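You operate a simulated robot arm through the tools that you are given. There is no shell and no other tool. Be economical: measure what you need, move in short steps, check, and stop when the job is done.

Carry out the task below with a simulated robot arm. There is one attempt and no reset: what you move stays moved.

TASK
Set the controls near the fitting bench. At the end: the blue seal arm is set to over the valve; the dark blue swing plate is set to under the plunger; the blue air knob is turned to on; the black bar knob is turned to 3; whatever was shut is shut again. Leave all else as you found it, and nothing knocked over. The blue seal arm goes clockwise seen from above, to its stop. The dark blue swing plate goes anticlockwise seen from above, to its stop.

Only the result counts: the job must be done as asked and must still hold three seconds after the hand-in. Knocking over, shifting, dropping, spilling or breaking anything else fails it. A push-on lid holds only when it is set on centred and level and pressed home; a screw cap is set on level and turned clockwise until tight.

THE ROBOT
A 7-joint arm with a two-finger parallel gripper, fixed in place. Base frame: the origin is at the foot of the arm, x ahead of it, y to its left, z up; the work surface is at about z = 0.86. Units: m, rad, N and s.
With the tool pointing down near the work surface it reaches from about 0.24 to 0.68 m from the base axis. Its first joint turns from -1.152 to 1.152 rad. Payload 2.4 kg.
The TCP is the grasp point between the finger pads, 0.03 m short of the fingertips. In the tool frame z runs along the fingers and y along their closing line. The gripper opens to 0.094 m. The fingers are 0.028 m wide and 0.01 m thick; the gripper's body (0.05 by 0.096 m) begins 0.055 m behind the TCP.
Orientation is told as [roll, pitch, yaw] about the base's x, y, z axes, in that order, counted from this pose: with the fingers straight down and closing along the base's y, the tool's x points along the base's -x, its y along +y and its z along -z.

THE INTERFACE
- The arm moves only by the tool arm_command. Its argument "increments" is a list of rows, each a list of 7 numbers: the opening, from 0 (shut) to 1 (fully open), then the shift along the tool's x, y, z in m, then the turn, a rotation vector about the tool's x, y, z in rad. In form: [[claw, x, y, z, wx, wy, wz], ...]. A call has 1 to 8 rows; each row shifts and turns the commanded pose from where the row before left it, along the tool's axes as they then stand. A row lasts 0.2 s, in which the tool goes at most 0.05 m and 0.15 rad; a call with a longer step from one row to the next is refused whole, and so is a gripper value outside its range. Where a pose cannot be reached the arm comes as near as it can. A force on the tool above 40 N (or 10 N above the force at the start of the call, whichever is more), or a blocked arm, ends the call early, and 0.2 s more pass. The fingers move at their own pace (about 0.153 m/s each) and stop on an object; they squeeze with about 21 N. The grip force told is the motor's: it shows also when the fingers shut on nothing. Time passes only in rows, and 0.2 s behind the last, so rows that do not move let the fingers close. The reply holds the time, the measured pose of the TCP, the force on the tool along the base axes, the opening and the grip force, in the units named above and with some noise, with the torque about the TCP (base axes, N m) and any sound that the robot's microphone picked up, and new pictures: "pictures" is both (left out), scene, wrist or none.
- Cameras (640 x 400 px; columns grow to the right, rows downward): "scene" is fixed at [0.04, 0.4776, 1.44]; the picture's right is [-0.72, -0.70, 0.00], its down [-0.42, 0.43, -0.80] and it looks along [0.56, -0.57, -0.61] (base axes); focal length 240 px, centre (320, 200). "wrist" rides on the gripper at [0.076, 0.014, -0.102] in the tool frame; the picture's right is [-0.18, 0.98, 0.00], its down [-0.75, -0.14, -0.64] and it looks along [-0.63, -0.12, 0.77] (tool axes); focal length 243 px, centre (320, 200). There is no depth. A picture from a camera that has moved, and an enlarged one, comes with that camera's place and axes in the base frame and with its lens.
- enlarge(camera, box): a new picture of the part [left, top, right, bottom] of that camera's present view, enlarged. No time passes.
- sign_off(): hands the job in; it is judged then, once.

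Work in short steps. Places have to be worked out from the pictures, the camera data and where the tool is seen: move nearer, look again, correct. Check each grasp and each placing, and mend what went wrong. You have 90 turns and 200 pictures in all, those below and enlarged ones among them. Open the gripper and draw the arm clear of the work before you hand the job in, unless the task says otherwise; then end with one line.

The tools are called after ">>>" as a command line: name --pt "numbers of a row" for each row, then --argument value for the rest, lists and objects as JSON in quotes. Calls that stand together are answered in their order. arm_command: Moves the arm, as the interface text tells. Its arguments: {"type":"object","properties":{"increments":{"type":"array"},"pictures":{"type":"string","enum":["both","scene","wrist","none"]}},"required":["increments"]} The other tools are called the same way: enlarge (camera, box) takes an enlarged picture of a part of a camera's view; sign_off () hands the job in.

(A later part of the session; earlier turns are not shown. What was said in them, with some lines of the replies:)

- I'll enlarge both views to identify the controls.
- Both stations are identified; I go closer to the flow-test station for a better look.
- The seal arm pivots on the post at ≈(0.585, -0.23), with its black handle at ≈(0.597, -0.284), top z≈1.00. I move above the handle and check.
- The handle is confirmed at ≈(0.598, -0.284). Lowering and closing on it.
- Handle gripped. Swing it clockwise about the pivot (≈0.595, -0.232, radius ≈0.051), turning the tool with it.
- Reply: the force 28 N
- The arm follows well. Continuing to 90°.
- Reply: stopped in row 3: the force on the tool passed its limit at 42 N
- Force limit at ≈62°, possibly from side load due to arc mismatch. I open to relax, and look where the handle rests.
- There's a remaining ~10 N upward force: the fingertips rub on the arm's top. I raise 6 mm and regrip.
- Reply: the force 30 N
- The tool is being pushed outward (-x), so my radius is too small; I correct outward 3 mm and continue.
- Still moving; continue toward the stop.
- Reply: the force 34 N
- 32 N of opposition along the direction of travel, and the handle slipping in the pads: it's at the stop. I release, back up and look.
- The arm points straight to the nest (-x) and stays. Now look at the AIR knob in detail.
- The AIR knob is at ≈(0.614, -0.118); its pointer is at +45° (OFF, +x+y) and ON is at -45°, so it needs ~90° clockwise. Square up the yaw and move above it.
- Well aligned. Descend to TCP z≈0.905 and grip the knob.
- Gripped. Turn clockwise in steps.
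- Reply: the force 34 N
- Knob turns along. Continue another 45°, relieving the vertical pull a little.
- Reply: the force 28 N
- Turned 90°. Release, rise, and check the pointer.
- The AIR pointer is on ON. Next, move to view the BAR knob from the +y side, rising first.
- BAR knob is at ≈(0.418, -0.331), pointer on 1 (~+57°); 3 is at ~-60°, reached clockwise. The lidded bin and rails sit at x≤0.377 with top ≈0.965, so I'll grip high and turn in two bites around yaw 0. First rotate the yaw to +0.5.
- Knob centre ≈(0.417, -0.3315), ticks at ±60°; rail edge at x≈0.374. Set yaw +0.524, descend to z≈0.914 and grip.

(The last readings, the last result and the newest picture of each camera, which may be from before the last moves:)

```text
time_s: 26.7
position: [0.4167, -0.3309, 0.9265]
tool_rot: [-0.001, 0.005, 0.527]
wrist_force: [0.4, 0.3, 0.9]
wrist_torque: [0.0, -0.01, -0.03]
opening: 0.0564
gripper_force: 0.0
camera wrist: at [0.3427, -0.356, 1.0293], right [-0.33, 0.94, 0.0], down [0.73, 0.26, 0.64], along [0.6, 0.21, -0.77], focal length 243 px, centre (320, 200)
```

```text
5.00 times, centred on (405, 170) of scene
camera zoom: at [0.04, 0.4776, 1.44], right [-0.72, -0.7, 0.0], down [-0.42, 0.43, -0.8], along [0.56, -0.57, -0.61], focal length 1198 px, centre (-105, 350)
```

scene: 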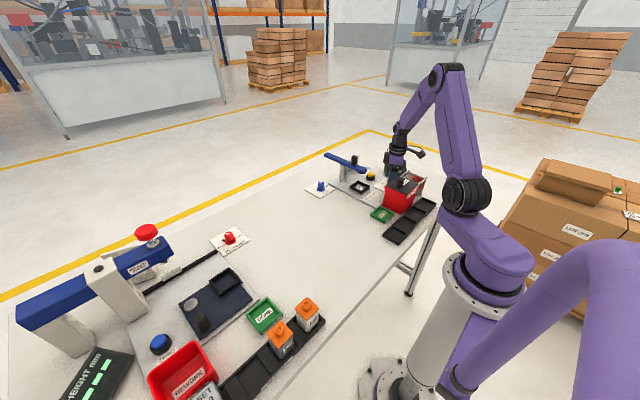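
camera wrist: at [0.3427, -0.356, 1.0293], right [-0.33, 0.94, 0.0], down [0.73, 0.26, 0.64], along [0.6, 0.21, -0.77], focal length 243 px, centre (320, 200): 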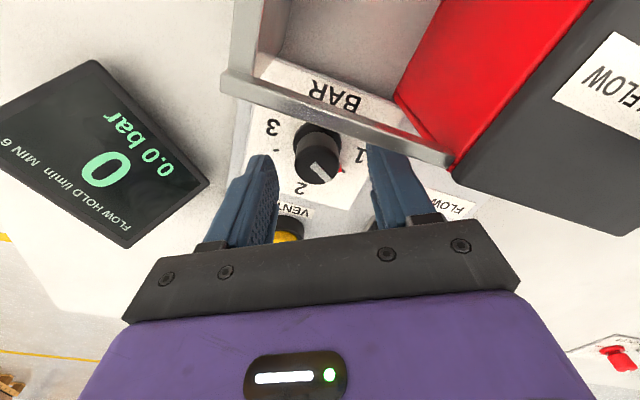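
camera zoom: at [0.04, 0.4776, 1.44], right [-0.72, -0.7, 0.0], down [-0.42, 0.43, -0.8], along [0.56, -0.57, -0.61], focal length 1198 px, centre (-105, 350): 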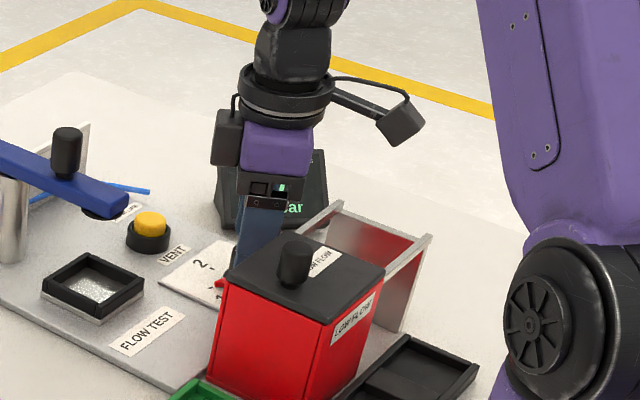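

Aligned with clearance. Lower 13 mm, close and turn the first 60° clockwise.

>>> arm_command --pt "0.6 0 0 0.013 0 0 0" --pt "0 0 0 0 0 0 0" --pt "0 0 0 0 0 0 0" --pt "0 0 0 0 0 0 0" --pictures "wrist"

```text
time_s: 27.7
position: [0.4174, -0.3321, 0.9137]
tool_rot: [-0.007, 0.003, 0.525]
wrist_force: [12.1, -19.1, -10.3]
wrist_torque: [0.41, -0.18, -0.05]
opening: 0.0277
gripper_force: 44.9
camera wrist: at [0.3431, -0.3574, 1.0171], right [-0.33, 0.94, -0.01], down [0.72, 0.26, 0.64], along [0.61, 0.21, -0.77], focal length 243 px, centre (320, 200)
```

wrist: 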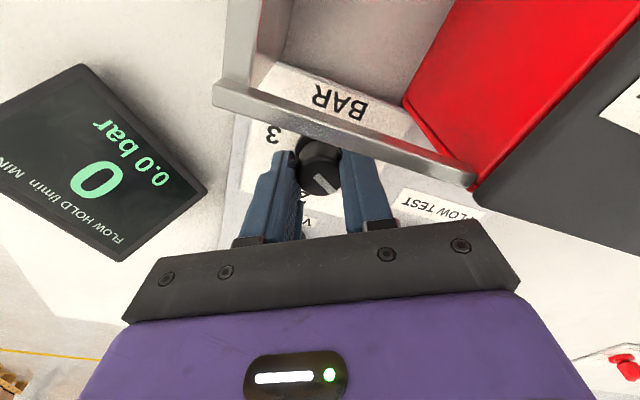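

Gripped (27.7 mm). Shift 2 mm to relieve the side load and turn 60° clockwise.

>>> arm_command --pt "0 0 -0.002 0 0 0 0.131" --pt "0 0 0 0 0 0 0.131" --pt "0 0 0 0 0 0 0.131" --pt "0 0 0 0 0 0 0.131" --pt "0 0 0 0 0 0 0.131" --pt "0 0 0 0 0 0 0.131" --pt "0 0 0 0 0 0 0.131" --pt "0 0 0 0 0 0 0.131" --pictures "wrist"

```text
time_s: 29.5
position: [0.4168, -0.3309, 0.9148]
tool_rot: [0.0, 0.012, -0.526]
wrist_force: [1.3, 13.6, -30.0]
wrist_torque: [1.04, 0.25, 0.02]
opening: 0.0277
gripper_force: 45.4
camera wrist: at [0.3588, -0.2811, 1.018], right [0.65, 0.76, 0.0], down [0.59, -0.5, 0.63], along [0.48, -0.42, -0.77], focal length 243 px, centre (320, 200)
```

wrist: 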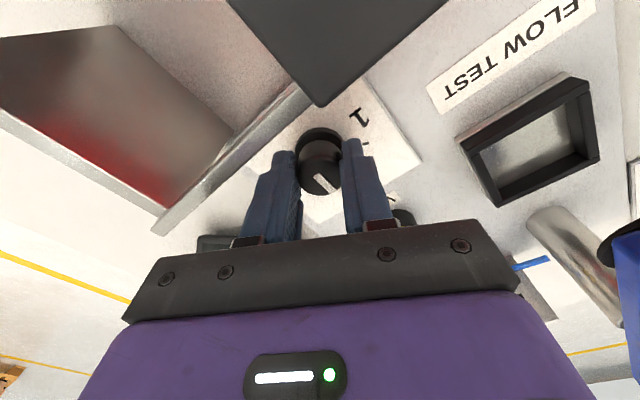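

Half done (pointer should be at 2). Open, rotate back 60° and regrip.

>>> arm_command --pt "0.6 0 0 0 0 0 0" --pt "0.6 0 0 0 0 0 0" --pt "0.6 0 0 0 0 0 -0.15" --pt "0.6 0 0 0 0 0 -0.15" --pt "0.6 0 0 0 0 0 -0.15" --pt "0.6 0 0 0 0 0 -0.15" --pt "0.6 0 0 0 0 0 -0.15" --pt "0.6 0 0 0 0 0 -0.15" --pictures "none"

>>> arm_command --pt "0.6 0 0 0 0 0 -0.147" --pt "0.6 0 0 0 0 0 0" --pictures "wrist"

```text
time_s: 31.3
position: [0.4176, -0.3339, 0.9163]
tool_rot: [0.001, 0.005, 0.378]
wrist_force: [0.0, 0.0, 0.6]
wrist_torque: [0.0, 0.01, 0.01]
opening: 0.0564
gripper_force: 0.0
```

```text
time_s: 31.9
position: [0.4174, -0.3331, 0.916]
tool_rot: [0.0, 0.005, 0.524]
wrist_force: [-0.2, -0.8, -0.3]
wrist_torque: [0.0, 0.03, 0.01]
opening: 0.0565
gripper_force: 0.0
camera wrist: at [0.3441, -0.3594, 1.0187], right [-0.33, 0.94, 0.0], down [0.73, 0.26, 0.64], along [0.6, 0.21, -0.77], focal length 243 px, centre (320, 200)
```

wrist: 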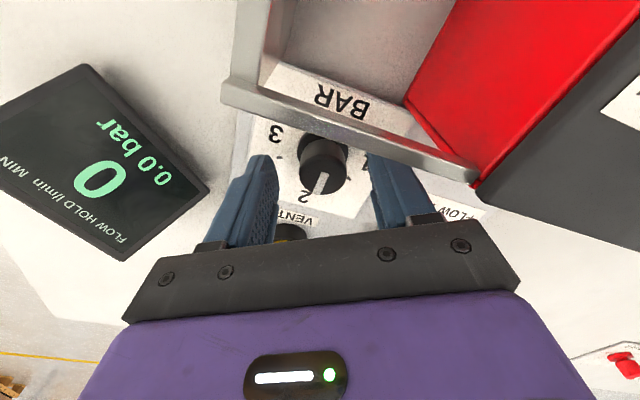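

Marker at 2. Close and turn the next 60°.

>>> arm_command --pt "0 0 0 0.001 0 0 0" --pt "0 0 0 0 0 0 0" --pt "0 0 0 0 0 0 0" --pictures "none"

>>> arm_command --pt "0 0 0 0 0 0 0.131" --pt "0 0 0 0 0 0 0.131" --pt "0 0 0 0 0 0 0.131" --pt "0 0 0 0 0 0 0.131" --pt "0 0 0 0 0 0 0.131" --pt "0 0 0 0 0 0 0.131" --pt "0 0 0 0 0 0 0.131" --pt "0 0 0 0 0 0 0.131" --pictures "none"

>>> arm_command --pt "0.6 0 0 0 0 0 0" --pt "0.6 0 0 0 0 0 0" --pt "0.6 0 0 -0.04 0 0 0" --pt "0.6 0 0 -0.05 0 0 0" --pt "0.6 0 0 -0.05 0 0 0" --pt "0.6 0 0 -0.03 0 0 0" --pictures "wrist"

>>> enlarge --camera "wrist" --box '[260, 30, 380, 130]'

>>> enlarge --camera "scene" --box '[300, 130, 450, 230]'

```text
time_s: 32.7
position: [0.4166, -0.332, 0.9146]
tool_rot: [0.002, 0.005, 0.525]
wrist_force: [-13.9, 13.1, 24.2]
wrist_torque: [-0.17, 0.33, 0.05]
opening: 0.0274
gripper_force: 44.8
```

```text
time_s: 34.5
position: [0.4167, -0.3299, 0.9152]
tool_rot: [-0.004, 0.007, -0.525]
wrist_force: [-11.0, 22.6, 20.6]
wrist_torque: [0.91, 0.07, 0.28]
opening: 0.0276
gripper_force: 45.0
```

```text
time_s: 35.9
position: [0.4199, -0.3336, 1.0839]
tool_rot: [-0.004, 0.003, -0.524]
wrist_force: [-0.6, -0.4, -0.4]
wrist_torque: [0.05, -0.01, -0.02]
opening: 0.0562
gripper_force: 0.1
camera wrist: at [0.3593, -0.2821, 1.1877], right [0.65, 0.76, 0.0], down [0.58, -0.5, 0.64], along [0.48, -0.42, -0.77], focal length 243 px, centre (320, 200)
```

wrist: 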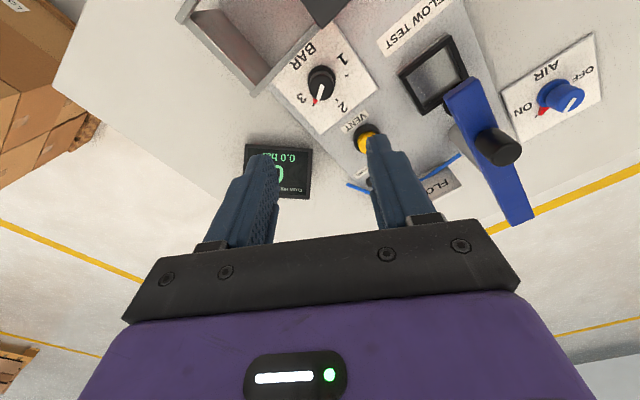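

```text
4.00 times, centred on (320, 80) of wrist
camera zoom: at [0.3593, -0.2821, 1.1877], right [0.65, 0.76, 0.0], down [0.58, -0.5, 0.64], along [0.48, -0.42, -0.77], focal length 970 px, centre (320, 680)
```

zoom: 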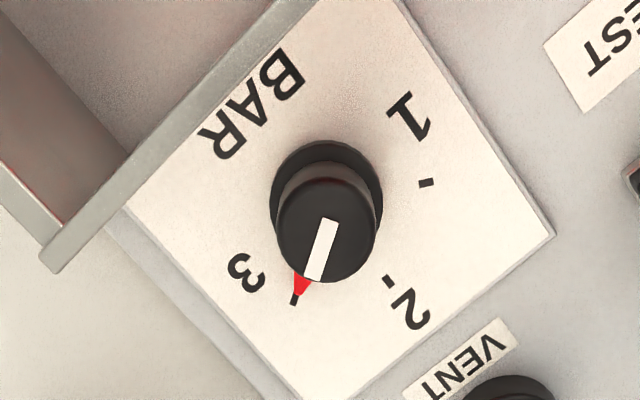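

```text
4.00 times, centred on (375, 180) of scene
camera zoom: at [0.04, 0.4776, 1.44], right [-0.72, -0.7, 0.0], down [-0.42, 0.43, -0.8], along [0.56, -0.57, -0.61], focal length 958 px, centre (100, 280)
```

zoom: 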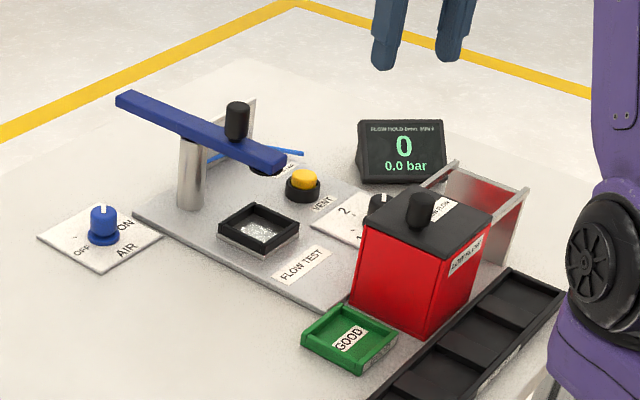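

BAR is at 3. Now go to the press station: rise, square the yaw, and travel to y≈0.40.

>>> arm_command --pt "0.6 0 0 -0.025 0 0 -0.131" --pt "0.6 0 0 -0.025 0 0 -0.131" --pt "0.6 0 0 -0.025 0 0 -0.131" --pt "0.6 0 0 -0.025 0 0 -0.131" --pt "0.6 0.01 0.048 0 0 0 0" --pt "0.6 0.01 0.048 0 0 0 0" --pt "0.6 0.01 0.048 0 0 0 0" --pt "0.6 0.01 0.048 0 0 0 0" --pictures "none"

>>> arm_command --pt "0.6 0 0.049 0 0 0 0" --pt "0.6 0 0.049 0 0 0 0" --pt "0.6 0 0.049 0 0 0 0" --pt "0.6 0 0.049 0 0 0 0" --pt "0.6 0 0.049 0 0 0 0" --pt "0.6 0 0.049 0 0 0 0" --pt "0.6 0 0.049 0 0 0 0" --pt "0.6 0 0.049 0 0 0 0" --pictures "none"

>>> arm_command --pt "0.6 0 0.049 0 0 0 0" --pt "0.6 0 0.049 0 0 0 0" --pt "0.6 0 0.035 0 0 0 0" --pictures "both"

>>> enlarge --camera "scene" --box '[120, 210, 320, 370]'

```text
time_s: 37.7
position: [0.3783, -0.1393, 1.1828]
tool_rot: [-0.003, 0.005, -0.002]
wrist_force: [-0.5, -0.5, 0.1]
wrist_torque: [0.01, -0.01, -0.01]
opening: 0.0564
gripper_force: 0.1
```

```text
time_s: 39.5
position: [0.3806, 0.2527, 1.1824]
tool_rot: [-0.002, 0.005, -0.001]
wrist_force: [-0.3, 1.6, 0.5]
wrist_torque: [-0.03, -0.05, -0.01]
opening: 0.0565
gripper_force: 0.1
```

```text
time_s: 40.3
position: [0.3801, 0.3846, 1.182]
tool_rot: [-0.003, 0.004, -0.002]
wrist_force: [-0.9, 0.6, -0.4]
wrist_torque: [0.0, 0.0, 0.01]
opening: 0.0567
gripper_force: 0.0
camera wrist: at [0.3034, 0.3987, 1.2841], right [0.19, 0.98, 0.0], down [0.76, -0.14, 0.64], along [0.63, -0.12, -0.77], focal length 243 px, centre (320, 200)
```

scene: 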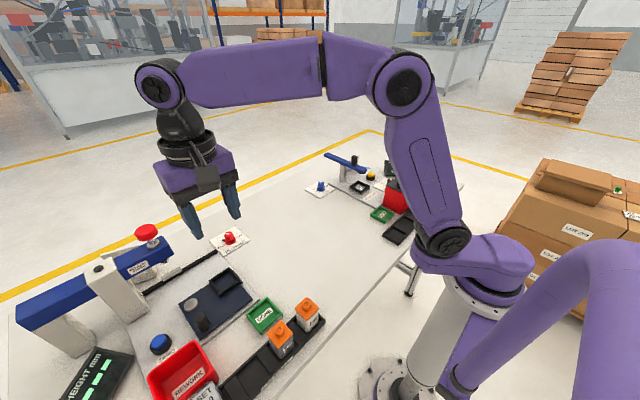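
wrist: 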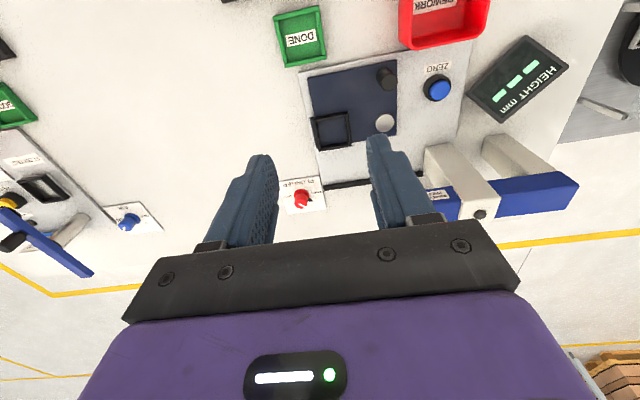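

```text
2.50 times, centred on (220, 290) of scene
camera zoom: at [0.04, 0.4776, 1.44], right [-0.72, -0.7, 0.0], down [-0.42, 0.43, -0.8], along [0.56, -0.57, -0.61], focal length 599 px, centre (570, -25)
```

zoom: 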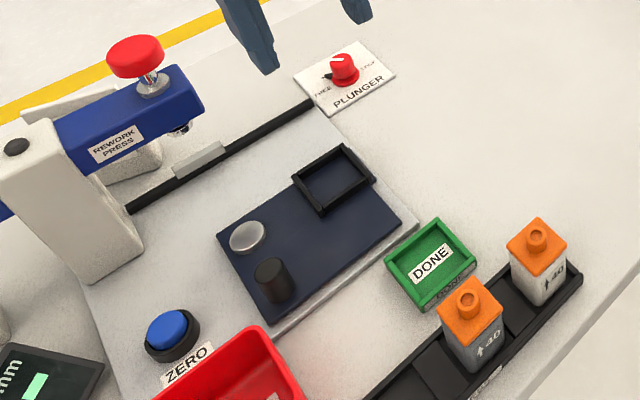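

>>> enlarge --camera "wrist" --box '[270, 50, 470, 220]'

```text
2.35 times, centred on (370, 135) of wrist
camera zoom: at [0.3034, 0.3987, 1.2841], right [0.19, 0.98, 0.0], down [0.76, -0.14, 0.64], along [0.63, -0.12, -0.77], focal length 571 px, centre (202, 353)
```

zoom: 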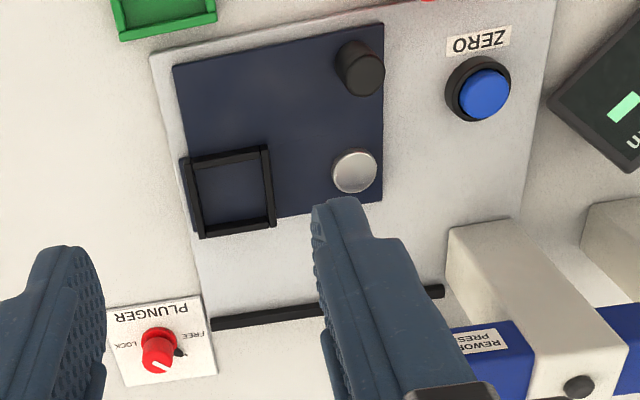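

Handle is at ≈(0.412, 0.475), pivot disc at ≈(0.488, 0.476), r≈0.076; nest goes anticlockwise 90° to the plunger at (≈0.59, 0.47). Move above the handle.

>>> arm_command --pt "0.6 -0.008 0.0226 0.03 0 0 0" --pt "0.6 -0.008 0.0226 0.03 0 0 0" --pt "0.6 -0.008 0.0226 0.03 0 0 0" --pt "0.6 -0.008 0.0226 0.03 0 0 0" --pictures "both"

>>> enlarge --camera "scene" --box '[120, 210, 320, 370]'

```text
time_s: 41.3
position: [0.4126, 0.4741, 1.0636]
tool_rot: [-0.005, 0.003, -0.003]
wrist_force: [0.2, -0.5, 0.3]
wrist_torque: [-0.01, 0.01, 0.01]
opening: 0.0566
gripper_force: 0.1
camera wrist: at [0.336, 0.4888, 1.1661], right [0.19, 0.98, 0.0], down [0.76, -0.14, 0.64], along [0.63, -0.12, -0.77], focal length 243 px, centre (320, 200)
```

scene: 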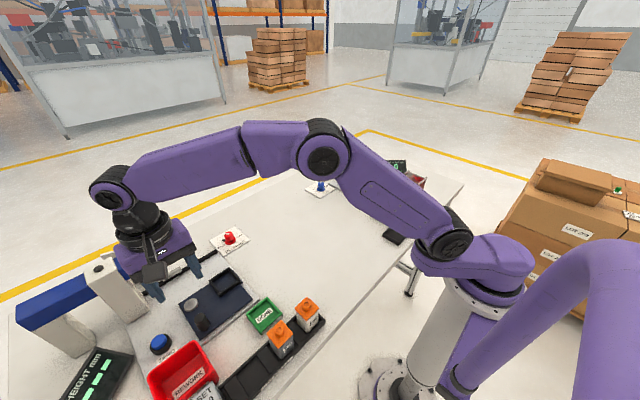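
wrist: 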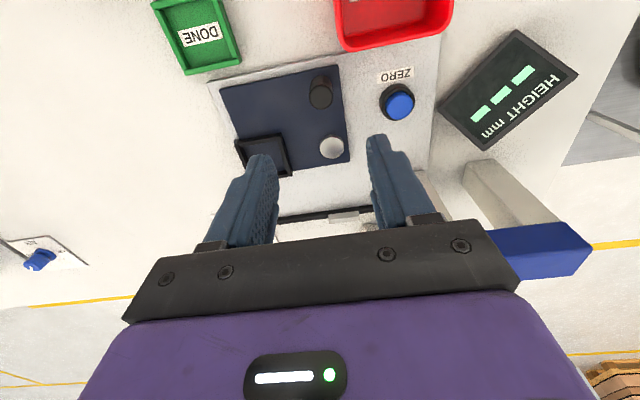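

```text
2.50 times, centred on (220, 290) of scene
camera zoom: at [0.04, 0.4776, 1.44], right [-0.72, -0.7, 0.0], down [-0.42, 0.43, -0.8], along [0.56, -0.57, -0.61], focal length 599 px, centre (570, -25)
```

zoom: 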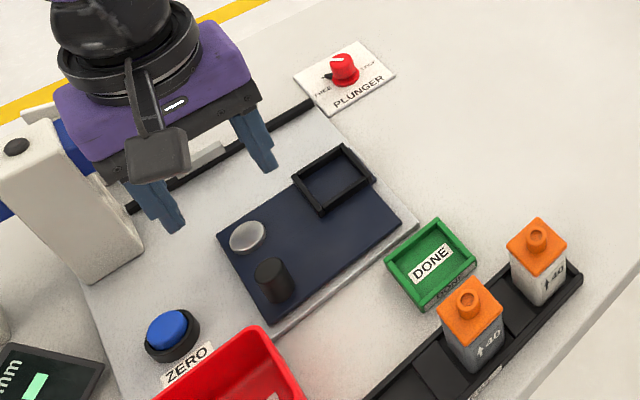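

Aligned. Descend to z≈0.917 and grip.

>>> arm_command --pt "0.6 0.002 0.001 0.045 0 0 0" --pt "0.6 0 0 0.045 0 0 0" --pt "0.6 0 0 0.04 0 0 0" --pt "0.6 0 0 0.017 0 0 0" --pt "0.6 0 0 0 0 0 0" --pt "0 0 0 0 0 0 0" --pt "0 0 0 0 0 0 0" --pictures "both"

>>> enlarge --camera "scene" --box '[120, 210, 320, 370]'

```text
time_s: 42.9
position: [0.4093, 0.4744, 0.9152]
tool_rot: [-0.003, 0.005, 0.0]
wrist_force: [-0.9, 0.2, -5.3]
wrist_torque: [1.06, -0.53, -0.13]
opening: 0.0239
gripper_force: 45.1
camera wrist: at [0.3328, 0.4886, 1.0184], right [0.19, 0.98, 0.0], down [0.76, -0.14, 0.64], along [0.63, -0.12, -0.77], focal length 243 px, centre (320, 200)
```

scene: 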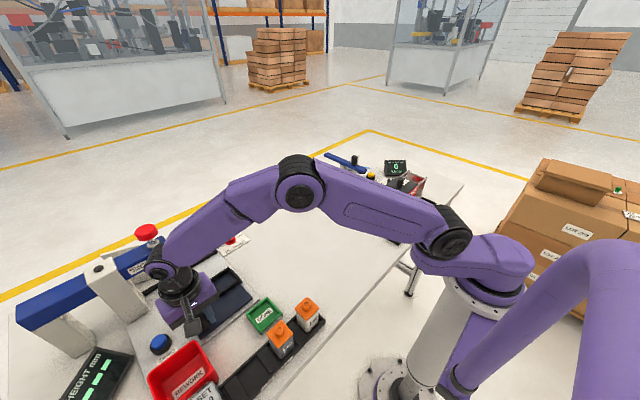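
wrist: 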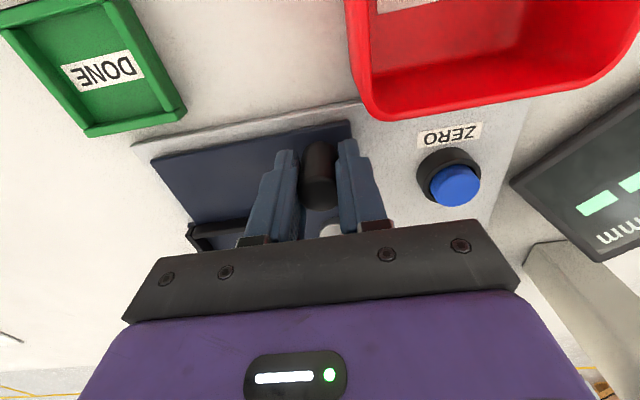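

```text
2.50 times, centred on (220, 290) of scene
camera zoom: at [0.04, 0.4776, 1.44], right [-0.72, -0.7, 0.0], down [-0.42, 0.43, -0.8], along [0.56, -0.57, -0.61], focal length 599 px, centre (570, -25)
```

zoom: 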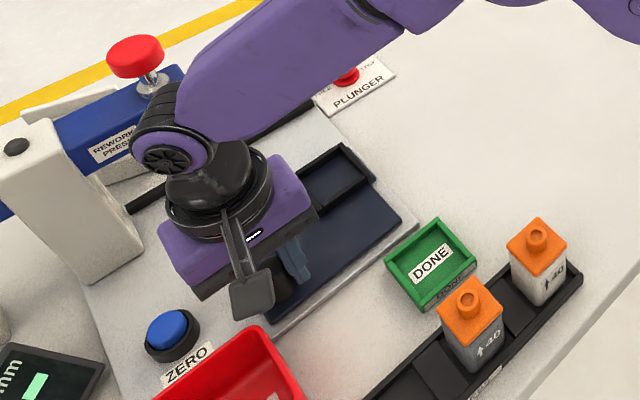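

Gripped. Swing anticlockwise about (0.488, 0.476).

>>> arm_command --pt "0 -0.0007 -0.0102 0 0 0 -0.131" --pt "0 -0.0007 -0.0102 0 0 0 -0.131" --pt "0 -0.0007 -0.0102 0 0 0 -0.131" --pt "0 -0.0007 -0.0102 0 0 0 -0.131" --pictures "wrist"

```text
time_s: 43.9
position: [0.4202, 0.4351, 0.9144]
tool_rot: [0.0, 0.004, 0.526]
wrist_force: [11.2, 6.9, -24.4]
wrist_torque: [0.58, 0.57, -0.07]
opening: 0.0237
gripper_force: 45.0
camera wrist: at [0.3473, 0.4094, 1.0187], right [-0.33, 0.94, 0.0], down [0.73, 0.26, 0.64], along [0.6, 0.21, -0.77], focal length 243 px, centre (320, 200)
```

wrist: 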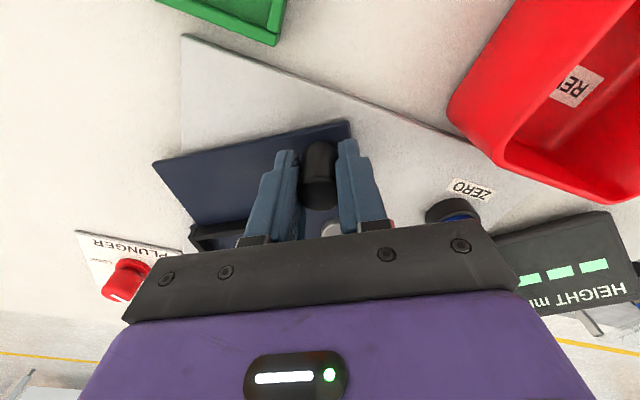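

Moving well; relieve slightly inward and down, and continue.

>>> arm_command --pt "0 -0.0022 -0.01 0.001 0 0 -0.131" --pt "0 -0.0007 -0.01 0 0 0 -0.131" --pt "0 -0.0007 -0.01 0 0 0 -0.131" --pt "0 -0.0007 -0.01 0 0 0 -0.131" --pt "0 -0.0007 -0.01 0 0 0 -0.131" --pictures "wrist"

```text
time_s: 45.1
position: [0.4588, 0.4039, 0.915]
tool_rot: [0.003, 0.003, 1.182]
wrist_force: [-2.6, -4.3, 10.7]
wrist_torque: [-0.99, -0.5, 0.09]
opening: 0.0238
gripper_force: 44.9
camera wrist: at [0.4165, 0.3389, 1.0185], right [-0.84, 0.54, 0.0], down [0.42, 0.64, 0.64], along [0.35, 0.54, -0.77], focal length 243 px, centre (320, 200)
```

wrist: 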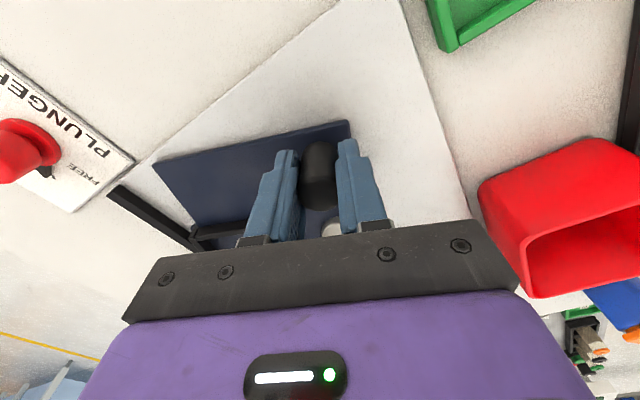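

At ~68°. Continue to the stop.

>>> arm_command --pt "0 -0.0007 -0.01 0 0 0 -0.131" --pt "0 -0.0007 -0.01 0 0 0 -0.131" --pt "0 -0.0007 -0.01 0 0 0 -0.131" --pt "0 -0.0003 -0.004 0 0 0 -0.04" --pt "0 -0.0002 -0.004 0 0 0 -0.03" --pictures "both"

```text
time_s: 46.2
position: [0.4844, 0.4, 0.9147]
tool_rot: [0.021, 0.009, 1.629]
wrist_force: [-11.9, -7.9, 9.2]
wrist_torque: [0.42, -1.14, 0.09]
opening: 0.0241
gripper_force: 45.3
stopped in row 5: the force on the tool passed its limit at 44 N (the readings are from after the stop); the commanded pose is now the measured one
camera wrist: at [0.4765, 0.3243, 1.0185], right [-0.99, 0.13, 0.02], down [0.11, 0.77, 0.63], along [0.07, 0.63, -0.77], focal length 243 px, centre (320, 200)
```

scene: 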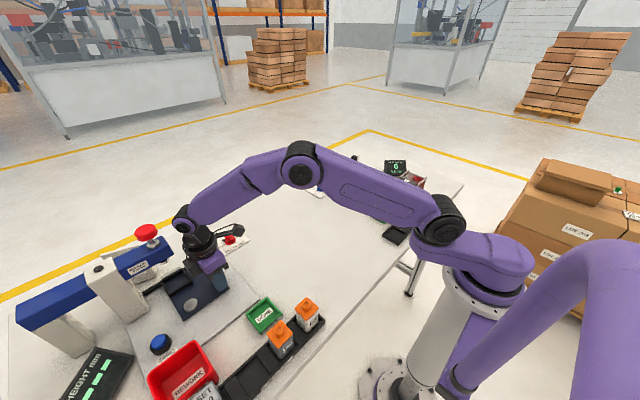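
wrist: 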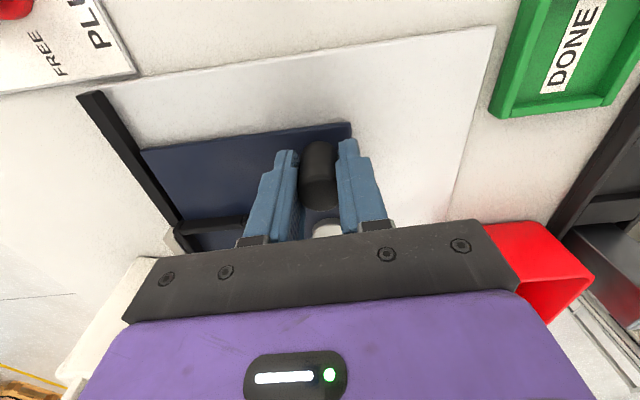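

Resisted at ≈90°: the plate is against its stop. Release, lift and inspect.

>>> arm_command --pt "0.6 0 0 0 0 0 0" --pt "0.6 0 0 0 0 0 0" --pt "0.6 0 0 -0.04 0 0 0" --pt "0.6 0.01 0 -0.045 0 0 0" --pt "0.6 0.02 0 -0.04 0 0 0" --pt "0.6 0.04 0 -0.02 0 0 0" --pt "0.6 0.045 0 0 0 0 0" --pictures "both"

>>> enlarge --camera "scene" --box '[120, 210, 320, 370]'

>>> enlarge --camera "wrist" --box '[180, 20, 420, 220]'

```text
time_s: 47.8
position: [0.4929, 0.2861, 1.0584]
tool_rot: [0.019, 0.006, 1.63]
wrist_force: [1.0, -0.5, 0.1]
wrist_torque: [0.04, 0.03, -0.03]
opening: 0.0563
gripper_force: 0.1
camera wrist: at [0.4855, 0.2096, 1.1626], right [-0.99, 0.13, 0.02], down [0.11, 0.77, 0.63], along [0.07, 0.63, -0.77], focal length 243 px, centre (320, 200)
```

scene: 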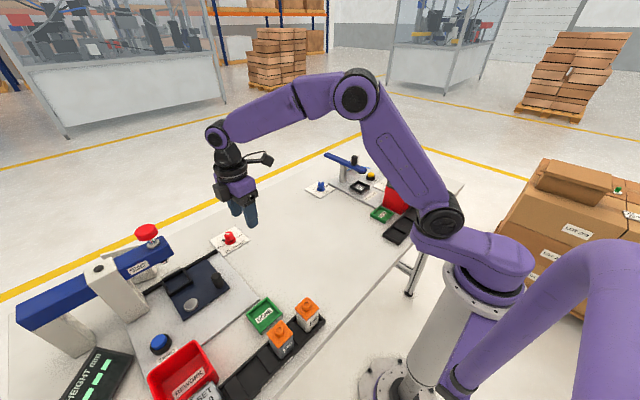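
wrist: 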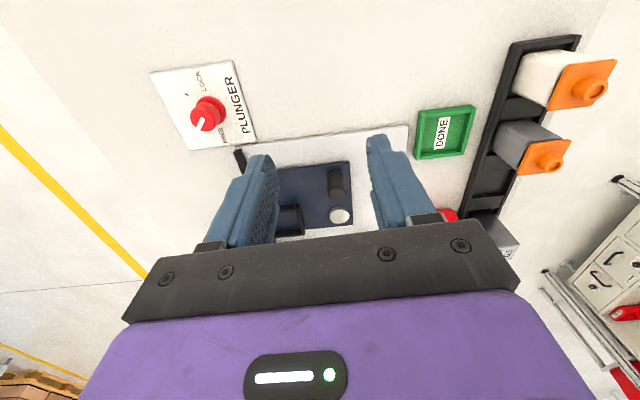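

```text
2.50 times, centred on (220, 290) of scene
camera zoom: at [0.0399, 0.4776, 1.44], right [-0.72, -0.7, 0.0], down [-0.42, 0.43, -0.8], along [0.56, -0.57, -0.61], focal length 599 px, centre (570, -25)
```

zoom: 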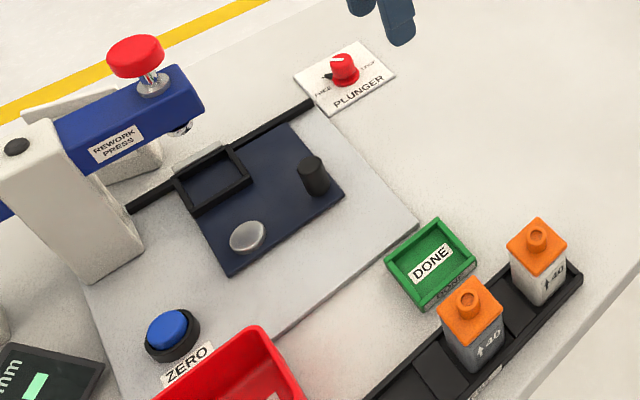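

```text
2.00 times, centred on (300, 120) of wrist
camera zoom: at [0.4855, 0.2096, 1.1626], right [-0.99, 0.13, 0.02], down [0.11, 0.77, 0.63], along [0.07, 0.63, -0.77], focal length 485 px, centre (360, 360)
```

zoom: 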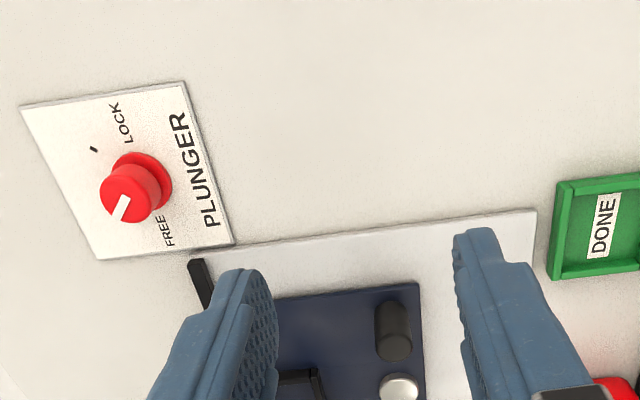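

The plate sits against the black stop bar, nest under the plunger. I'll do a gentle push test on the handle with closed fingers to be sure it's fully at its stop.

>>> arm_command --pt "0 0 0 0 0 0 0.06" --pt "0 -0.038 0.016 0 0 0 0" --pt "0 -0.038 0.016 0 0 0 0" --pt "0 -0.038 0.016 0 0 0 0" --pt "0 0 0 0.047 0 0 0" --pt "0 0 0 0.047 0 0 0" --pt "0 0 0 0.045 0 0 0" --pictures "wrist"

```text
time_s: 49.4
position: [0.4437, 0.3978, 0.9208]
tool_rot: [0.018, 0.009, 1.567]
wrist_force: [1.0, -0.5, 0.0]
wrist_torque: [0.0, 0.01, 0.01]
opening: 0.0002
gripper_force: 21.4
camera wrist: at [0.4298, 0.3225, 1.0241], right [-0.98, 0.19, 0.01], down [0.15, 0.76, 0.63], along [0.11, 0.62, -0.77], focal length 243 px, centre (320, 200)
```

wrist: 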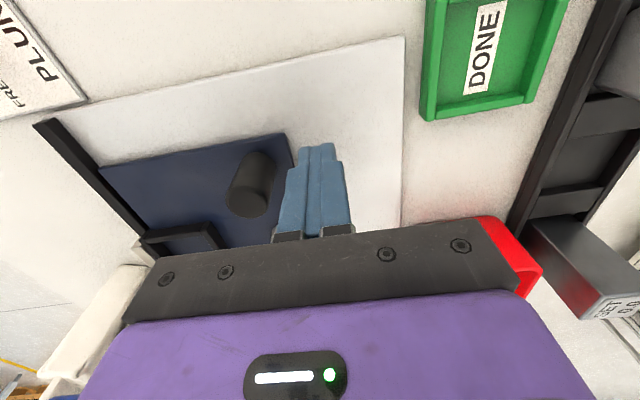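

Push +x gently.

>>> arm_command --pt "0 0 -0.01 0 0 0 0" --pt "0 0 -0.005 0 0 0 0" --pt "0 0 -0.005 0 0 0 0" --pt "0 0 -0.004 0 0 0 0" --pt "0 0 -0.004 0 0 0 0" --pt "0 0 -0.004 0 0 0 0" --pt "0 0 -0.004 0 0 0 0" --pictures "wrist"

```text
time_s: 50.4
position: [0.4592, 0.3999, 0.9191]
tool_rot: [0.033, 0.019, 1.575]
wrist_force: [-5.2, -1.4, 0.7]
wrist_torque: [0.0, 0.0, 0.05]
opening: 0.0
gripper_force: 20.8
stopped in row 4: the force on the tool passed its limit at 45 N (the readings are from after the stop); the commanded pose is now the measured one
camera wrist: at [0.4479, 0.3257, 1.0244], right [-0.98, 0.18, 0.03], down [0.16, 0.77, 0.62], along [0.09, 0.62, -0.78], focal length 243 px, centre (320, 200)
```

wrist: 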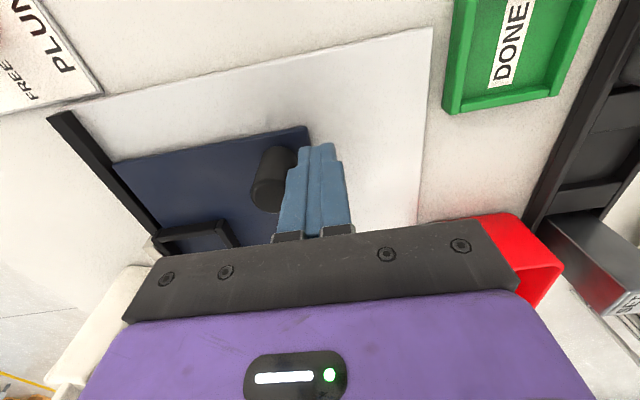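

Solidly blocked on contact: plate is at its stop. Back off and lift, then do the same test on the seal arm.

>>> arm_command --pt "0 0 0.012 0 0 0 0" --pt "0 0 0 -0.045 0 0 0" --pt "0 0 0 -0.05 0 0 0" --pt "0 0.02 0 -0.045 0 0 0" --pt "0 0.045 0 -0.02 0 0 0.13" --pt "0 0.03 0 -0.03 0 0 0.15" --pt "0 0.03 0 -0.03 0 0 0.15" --pt "0 0.03 0 0 0 0 0.15" --pictures "none"

>>> arm_command --pt "0 0 0 0 0 0 0.15" --pt "0 0 0 0 0 0 0.15" --pt "0 0 0 0 0 0 0.15" --pt "0 0 0 0 0 0 0.15" --pt "0 0 0 0 0 0 0.15" --pt "0 0 0 0 0 0 0.15" --pt "0 0 0 0 0 0 0.1" --pictures "scene"

```text
time_s: 52.2
position: [0.4313, 0.2543, 1.1446]
tool_rot: [0.015, 0.032, 0.992]
wrist_force: [0.0, -0.5, 0.2]
wrist_torque: [0.03, 0.02, 0.01]
opening: 0.0
gripper_force: 21.1
```

```text
time_s: 53.8
position: [0.4314, 0.2549, 1.1435]
tool_rot: [-0.021, 0.03, -0.01]
wrist_force: [0.5, 0.2, 0.1]
wrist_torque: [-0.01, -0.03, 0.01]
opening: 0.0003
gripper_force: 20.7
```

scene: 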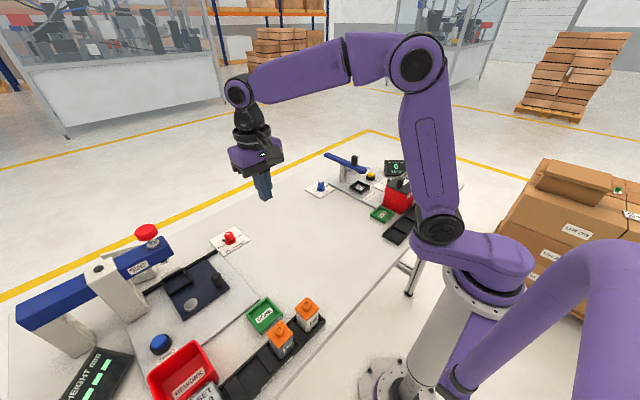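

Travel to the seal arm's -y side.

>>> arm_command --pt "0 -0.009 -0.045 0 0 0 0" --pt "0 -0.009 -0.045 0 0 0 0" --pt "0 -0.009 -0.045 0 0 0 0" --pt "0 -0.009 -0.045 0 0 0 0" --pt "0 -0.009 -0.045 0 0 0 0" --pt "0 -0.009 -0.045 0 0 0 0" --pt "0 -0.009 -0.045 0 0 0 0" --pt "0 -0.009 -0.045 0 0 0 0" --pictures "none"

>>> arm_command --pt "0 -0.009 -0.045 0 0 0 0" --pt "0 -0.009 -0.045 0 0 0 0" --pt "0 -0.009 -0.045 0 0 0 0" --pt "0 -0.009 -0.039 0 0 0 0" --pictures "wrist"

```text
time_s: 55.6
position: [0.5011, -0.1072, 1.1489]
tool_rot: [-0.02, 0.033, -0.007]
wrist_force: [-0.1, -0.4, -0.1]
wrist_torque: [0.01, 0.03, -0.02]
opening: 0.0
gripper_force: 21.0
```

```text
time_s: 56.6
position: [0.536, -0.2788, 1.1495]
tool_rot: [-0.018, 0.032, -0.004]
wrist_force: [0.3, -0.1, -0.5]
wrist_torque: [0.0, 0.0, -0.01]
opening: 0.0
gripper_force: 21.5
camera wrist: at [0.4632, -0.2629, 1.2557], right [0.19, 0.98, -0.02], down [0.77, -0.13, 0.62], along [0.61, -0.14, -0.78], focal length 243 px, centre (320, 200)
```

wrist: 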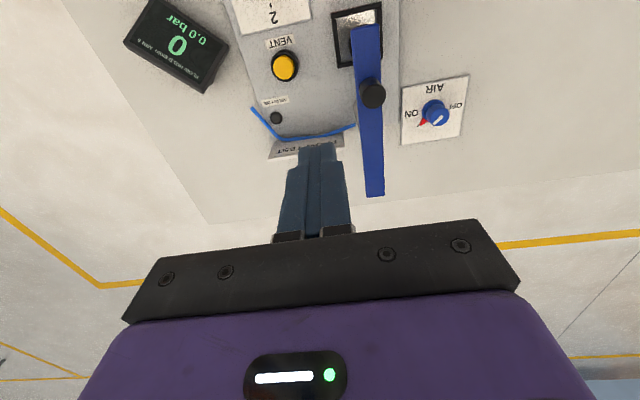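

Handle at ≈(0.539, -0.231). Descend beside it on the -y side and push gently +y.

>>> arm_command --pt "0 -0.002 0 0.045 0 0 0" --pt "0 -0.002 0 0.045 0 0 0" --pt "0 -0.002 0 0.045 0 0 0" --pt "0 0 0.006 0.006 0 0 0" --pt "0 0 0.006 0 0 0 0" --pictures "wrist"

```text
time_s: 57.8
position: [0.5382, -0.2709, 1.0079]
tool_rot: [-0.018, 0.031, -0.005]
wrist_force: [-0.1, -0.1, 0.4]
wrist_torque: [-0.03, 0.03, 0.0]
opening: 0.0003
gripper_force: 20.8
camera wrist: at [0.4638, -0.2549, 1.1137], right [0.19, 0.98, -0.02], down [0.77, -0.13, 0.62], along [0.61, -0.14, -0.78], focal length 243 px, centre (320, 200)
```

wrist: 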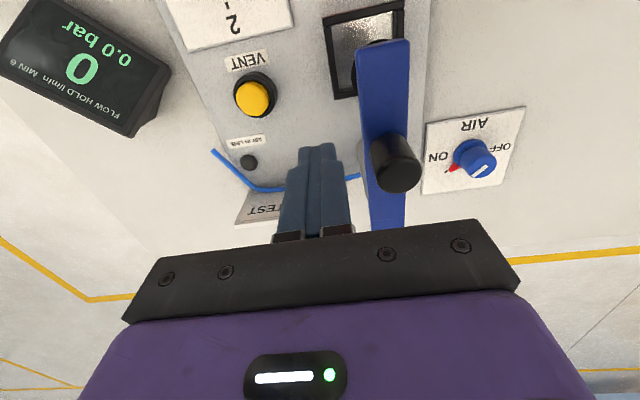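

>>> arm_command --pt "0 0 0.006 0 0 0 0" --pt "0 0 0.006 0 0 0 0" --pt "0 0 0.004 0 0 0 0" --pt "0 0 0.004 0 0 0 0" --pt "0 0 0.004 0 0 0 0" --pictures "wrist"

```text
time_s: 59.0
position: [0.5375, -0.2508, 1.0083]
tool_rot: [-0.02, 0.029, -0.011]
wrist_force: [2.1, -11.4, -4.1]
wrist_torque: [-0.08, 0.02, -0.06]
opening: 0.0
gripper_force: 21.1
camera wrist: at [0.4639, -0.2336, 1.1134], right [0.19, 0.98, -0.03], down [0.77, -0.14, 0.62], along [0.61, -0.14, -0.78], focal length 243 px, centre (320, 200)
```

wrist: 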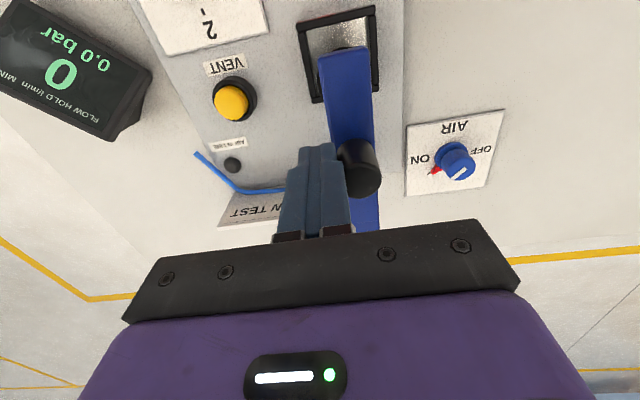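

In contact (−11 N). Push a few mm more to see whether it moves or blocks.

>>> arm_command --pt "0 0 0.003 0 0 0 0" --pt "0 0 0.003 0 0 0 0" --pt "0 0 0.003 0 0 0 0" --pt "0 0 0.003 0 0 0 0" --pictures "wrist"

```text
time_s: 59.6
position: [0.5366, -0.2497, 1.009]
tool_rot: [-0.029, 0.021, -0.016]
wrist_force: [1.8, -6.1, -1.3]
wrist_torque: [-0.06, -0.02, -0.01]
opening: 0.0001
gripper_force: 20.7
stopped in row 3: the force on the tool passed its limit at 42 N (the readings are from after the stop); the commanded pose is now the measured one
camera wrist: at [0.4624, -0.2322, 1.1134], right [0.2, 0.98, -0.03], down [0.77, -0.14, 0.63], along [0.61, -0.15, -0.78], focal length 243 px, centre (320, 200)
```

wrist: 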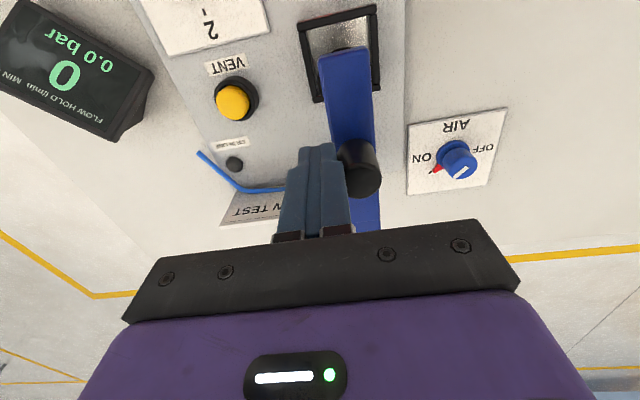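

Blocked solidly: the seal arm is at its stop. Back off, lift clear, open, and take a final look.

>>> arm_command --pt "0 0 -0.012 0 0 0 0" --pt "0 0 0 -0.045 0 0 0" --pt "0 0 0 -0.05 0 0 0" --pt "0.6 0.02 0.02 -0.03 0 0 0" --pt "1 0.04 0.02 -0.02 0 0 0" --pt "1 0.04 0.02 -0.02 0 0 0" --pt "1 0.04 0.02 0 0 0 0" --pictures "both"

>>> enlarge --camera "scene" --box '[300, 130, 450, 230]'

>>> enlarge --camera "wrist" --box '[180, 40, 440, 240]'

```text
time_s: 61.2
position: [0.3997, -0.1745, 1.1732]
tool_rot: [-0.028, 0.023, -0.016]
wrist_force: [0.5, 0.7, -0.5]
wrist_torque: [-0.02, 0.01, 0.0]
opening: 0.094
gripper_force: 0.0
camera wrist: at [0.3259, -0.1562, 1.2787], right [0.2, 0.98, -0.03], down [0.77, -0.13, 0.63], along [0.61, -0.15, -0.78], focal length 243 px, centre (320, 200)
```

scene: 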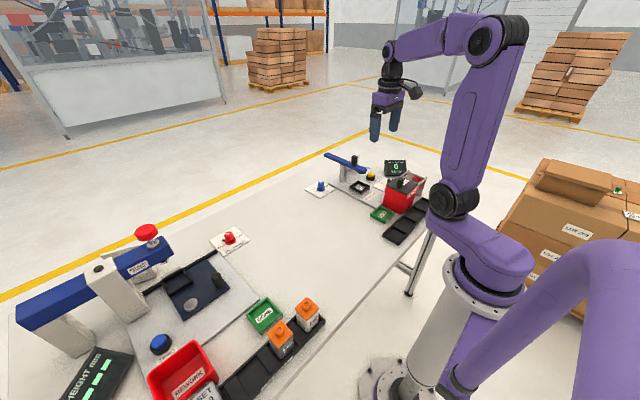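
wrist: 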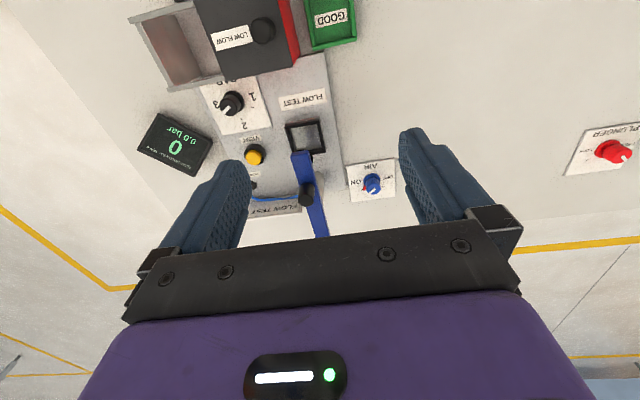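

```text
4.00 times, centred on (375, 180) of scene
camera zoom: at [0.04, 0.4776, 1.44], right [-0.72, -0.7, 0.0], down [-0.42, 0.43, -0.8], along [0.56, -0.57, -0.61], focal length 958 px, centre (100, 280)
```

zoom: 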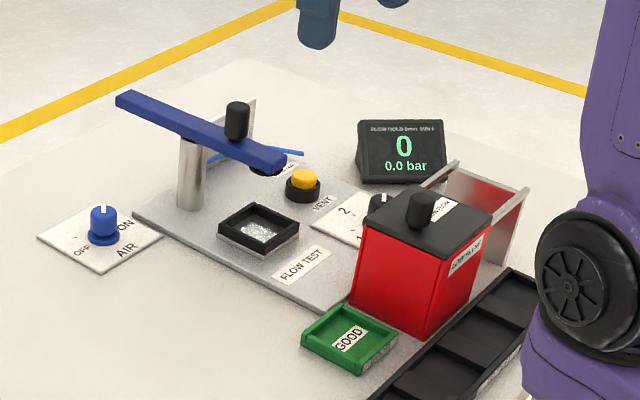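

```text
2.00 times, centred on (310, 140) of wrist
camera zoom: at [0.3259, -0.1562, 1.2787], right [0.2, 0.98, -0.03], down [0.77, -0.13, 0.63], along [0.61, -0.15, -0.78], focal length 485 px, centre (340, 320)
```

zoom: 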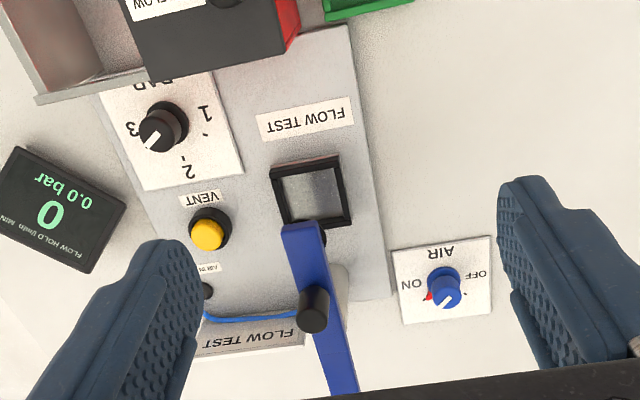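

All four controls are as asked, the bin lid is still shut, nothing is disturbed, and the arm is clear. Handing in.

>>> sign_off

```text
The job is handed in.
```

The job is handed in: the seal arm is over the valve and the swing plate is under the plunger, both pushed against their stops. The air knob is on, the bar knob is at 3, and the LOW FLOW bin, the only closed thing I saw, was never opened. I touched nothing else. The flow-test display still read 0.0 bar, as it did at the start.
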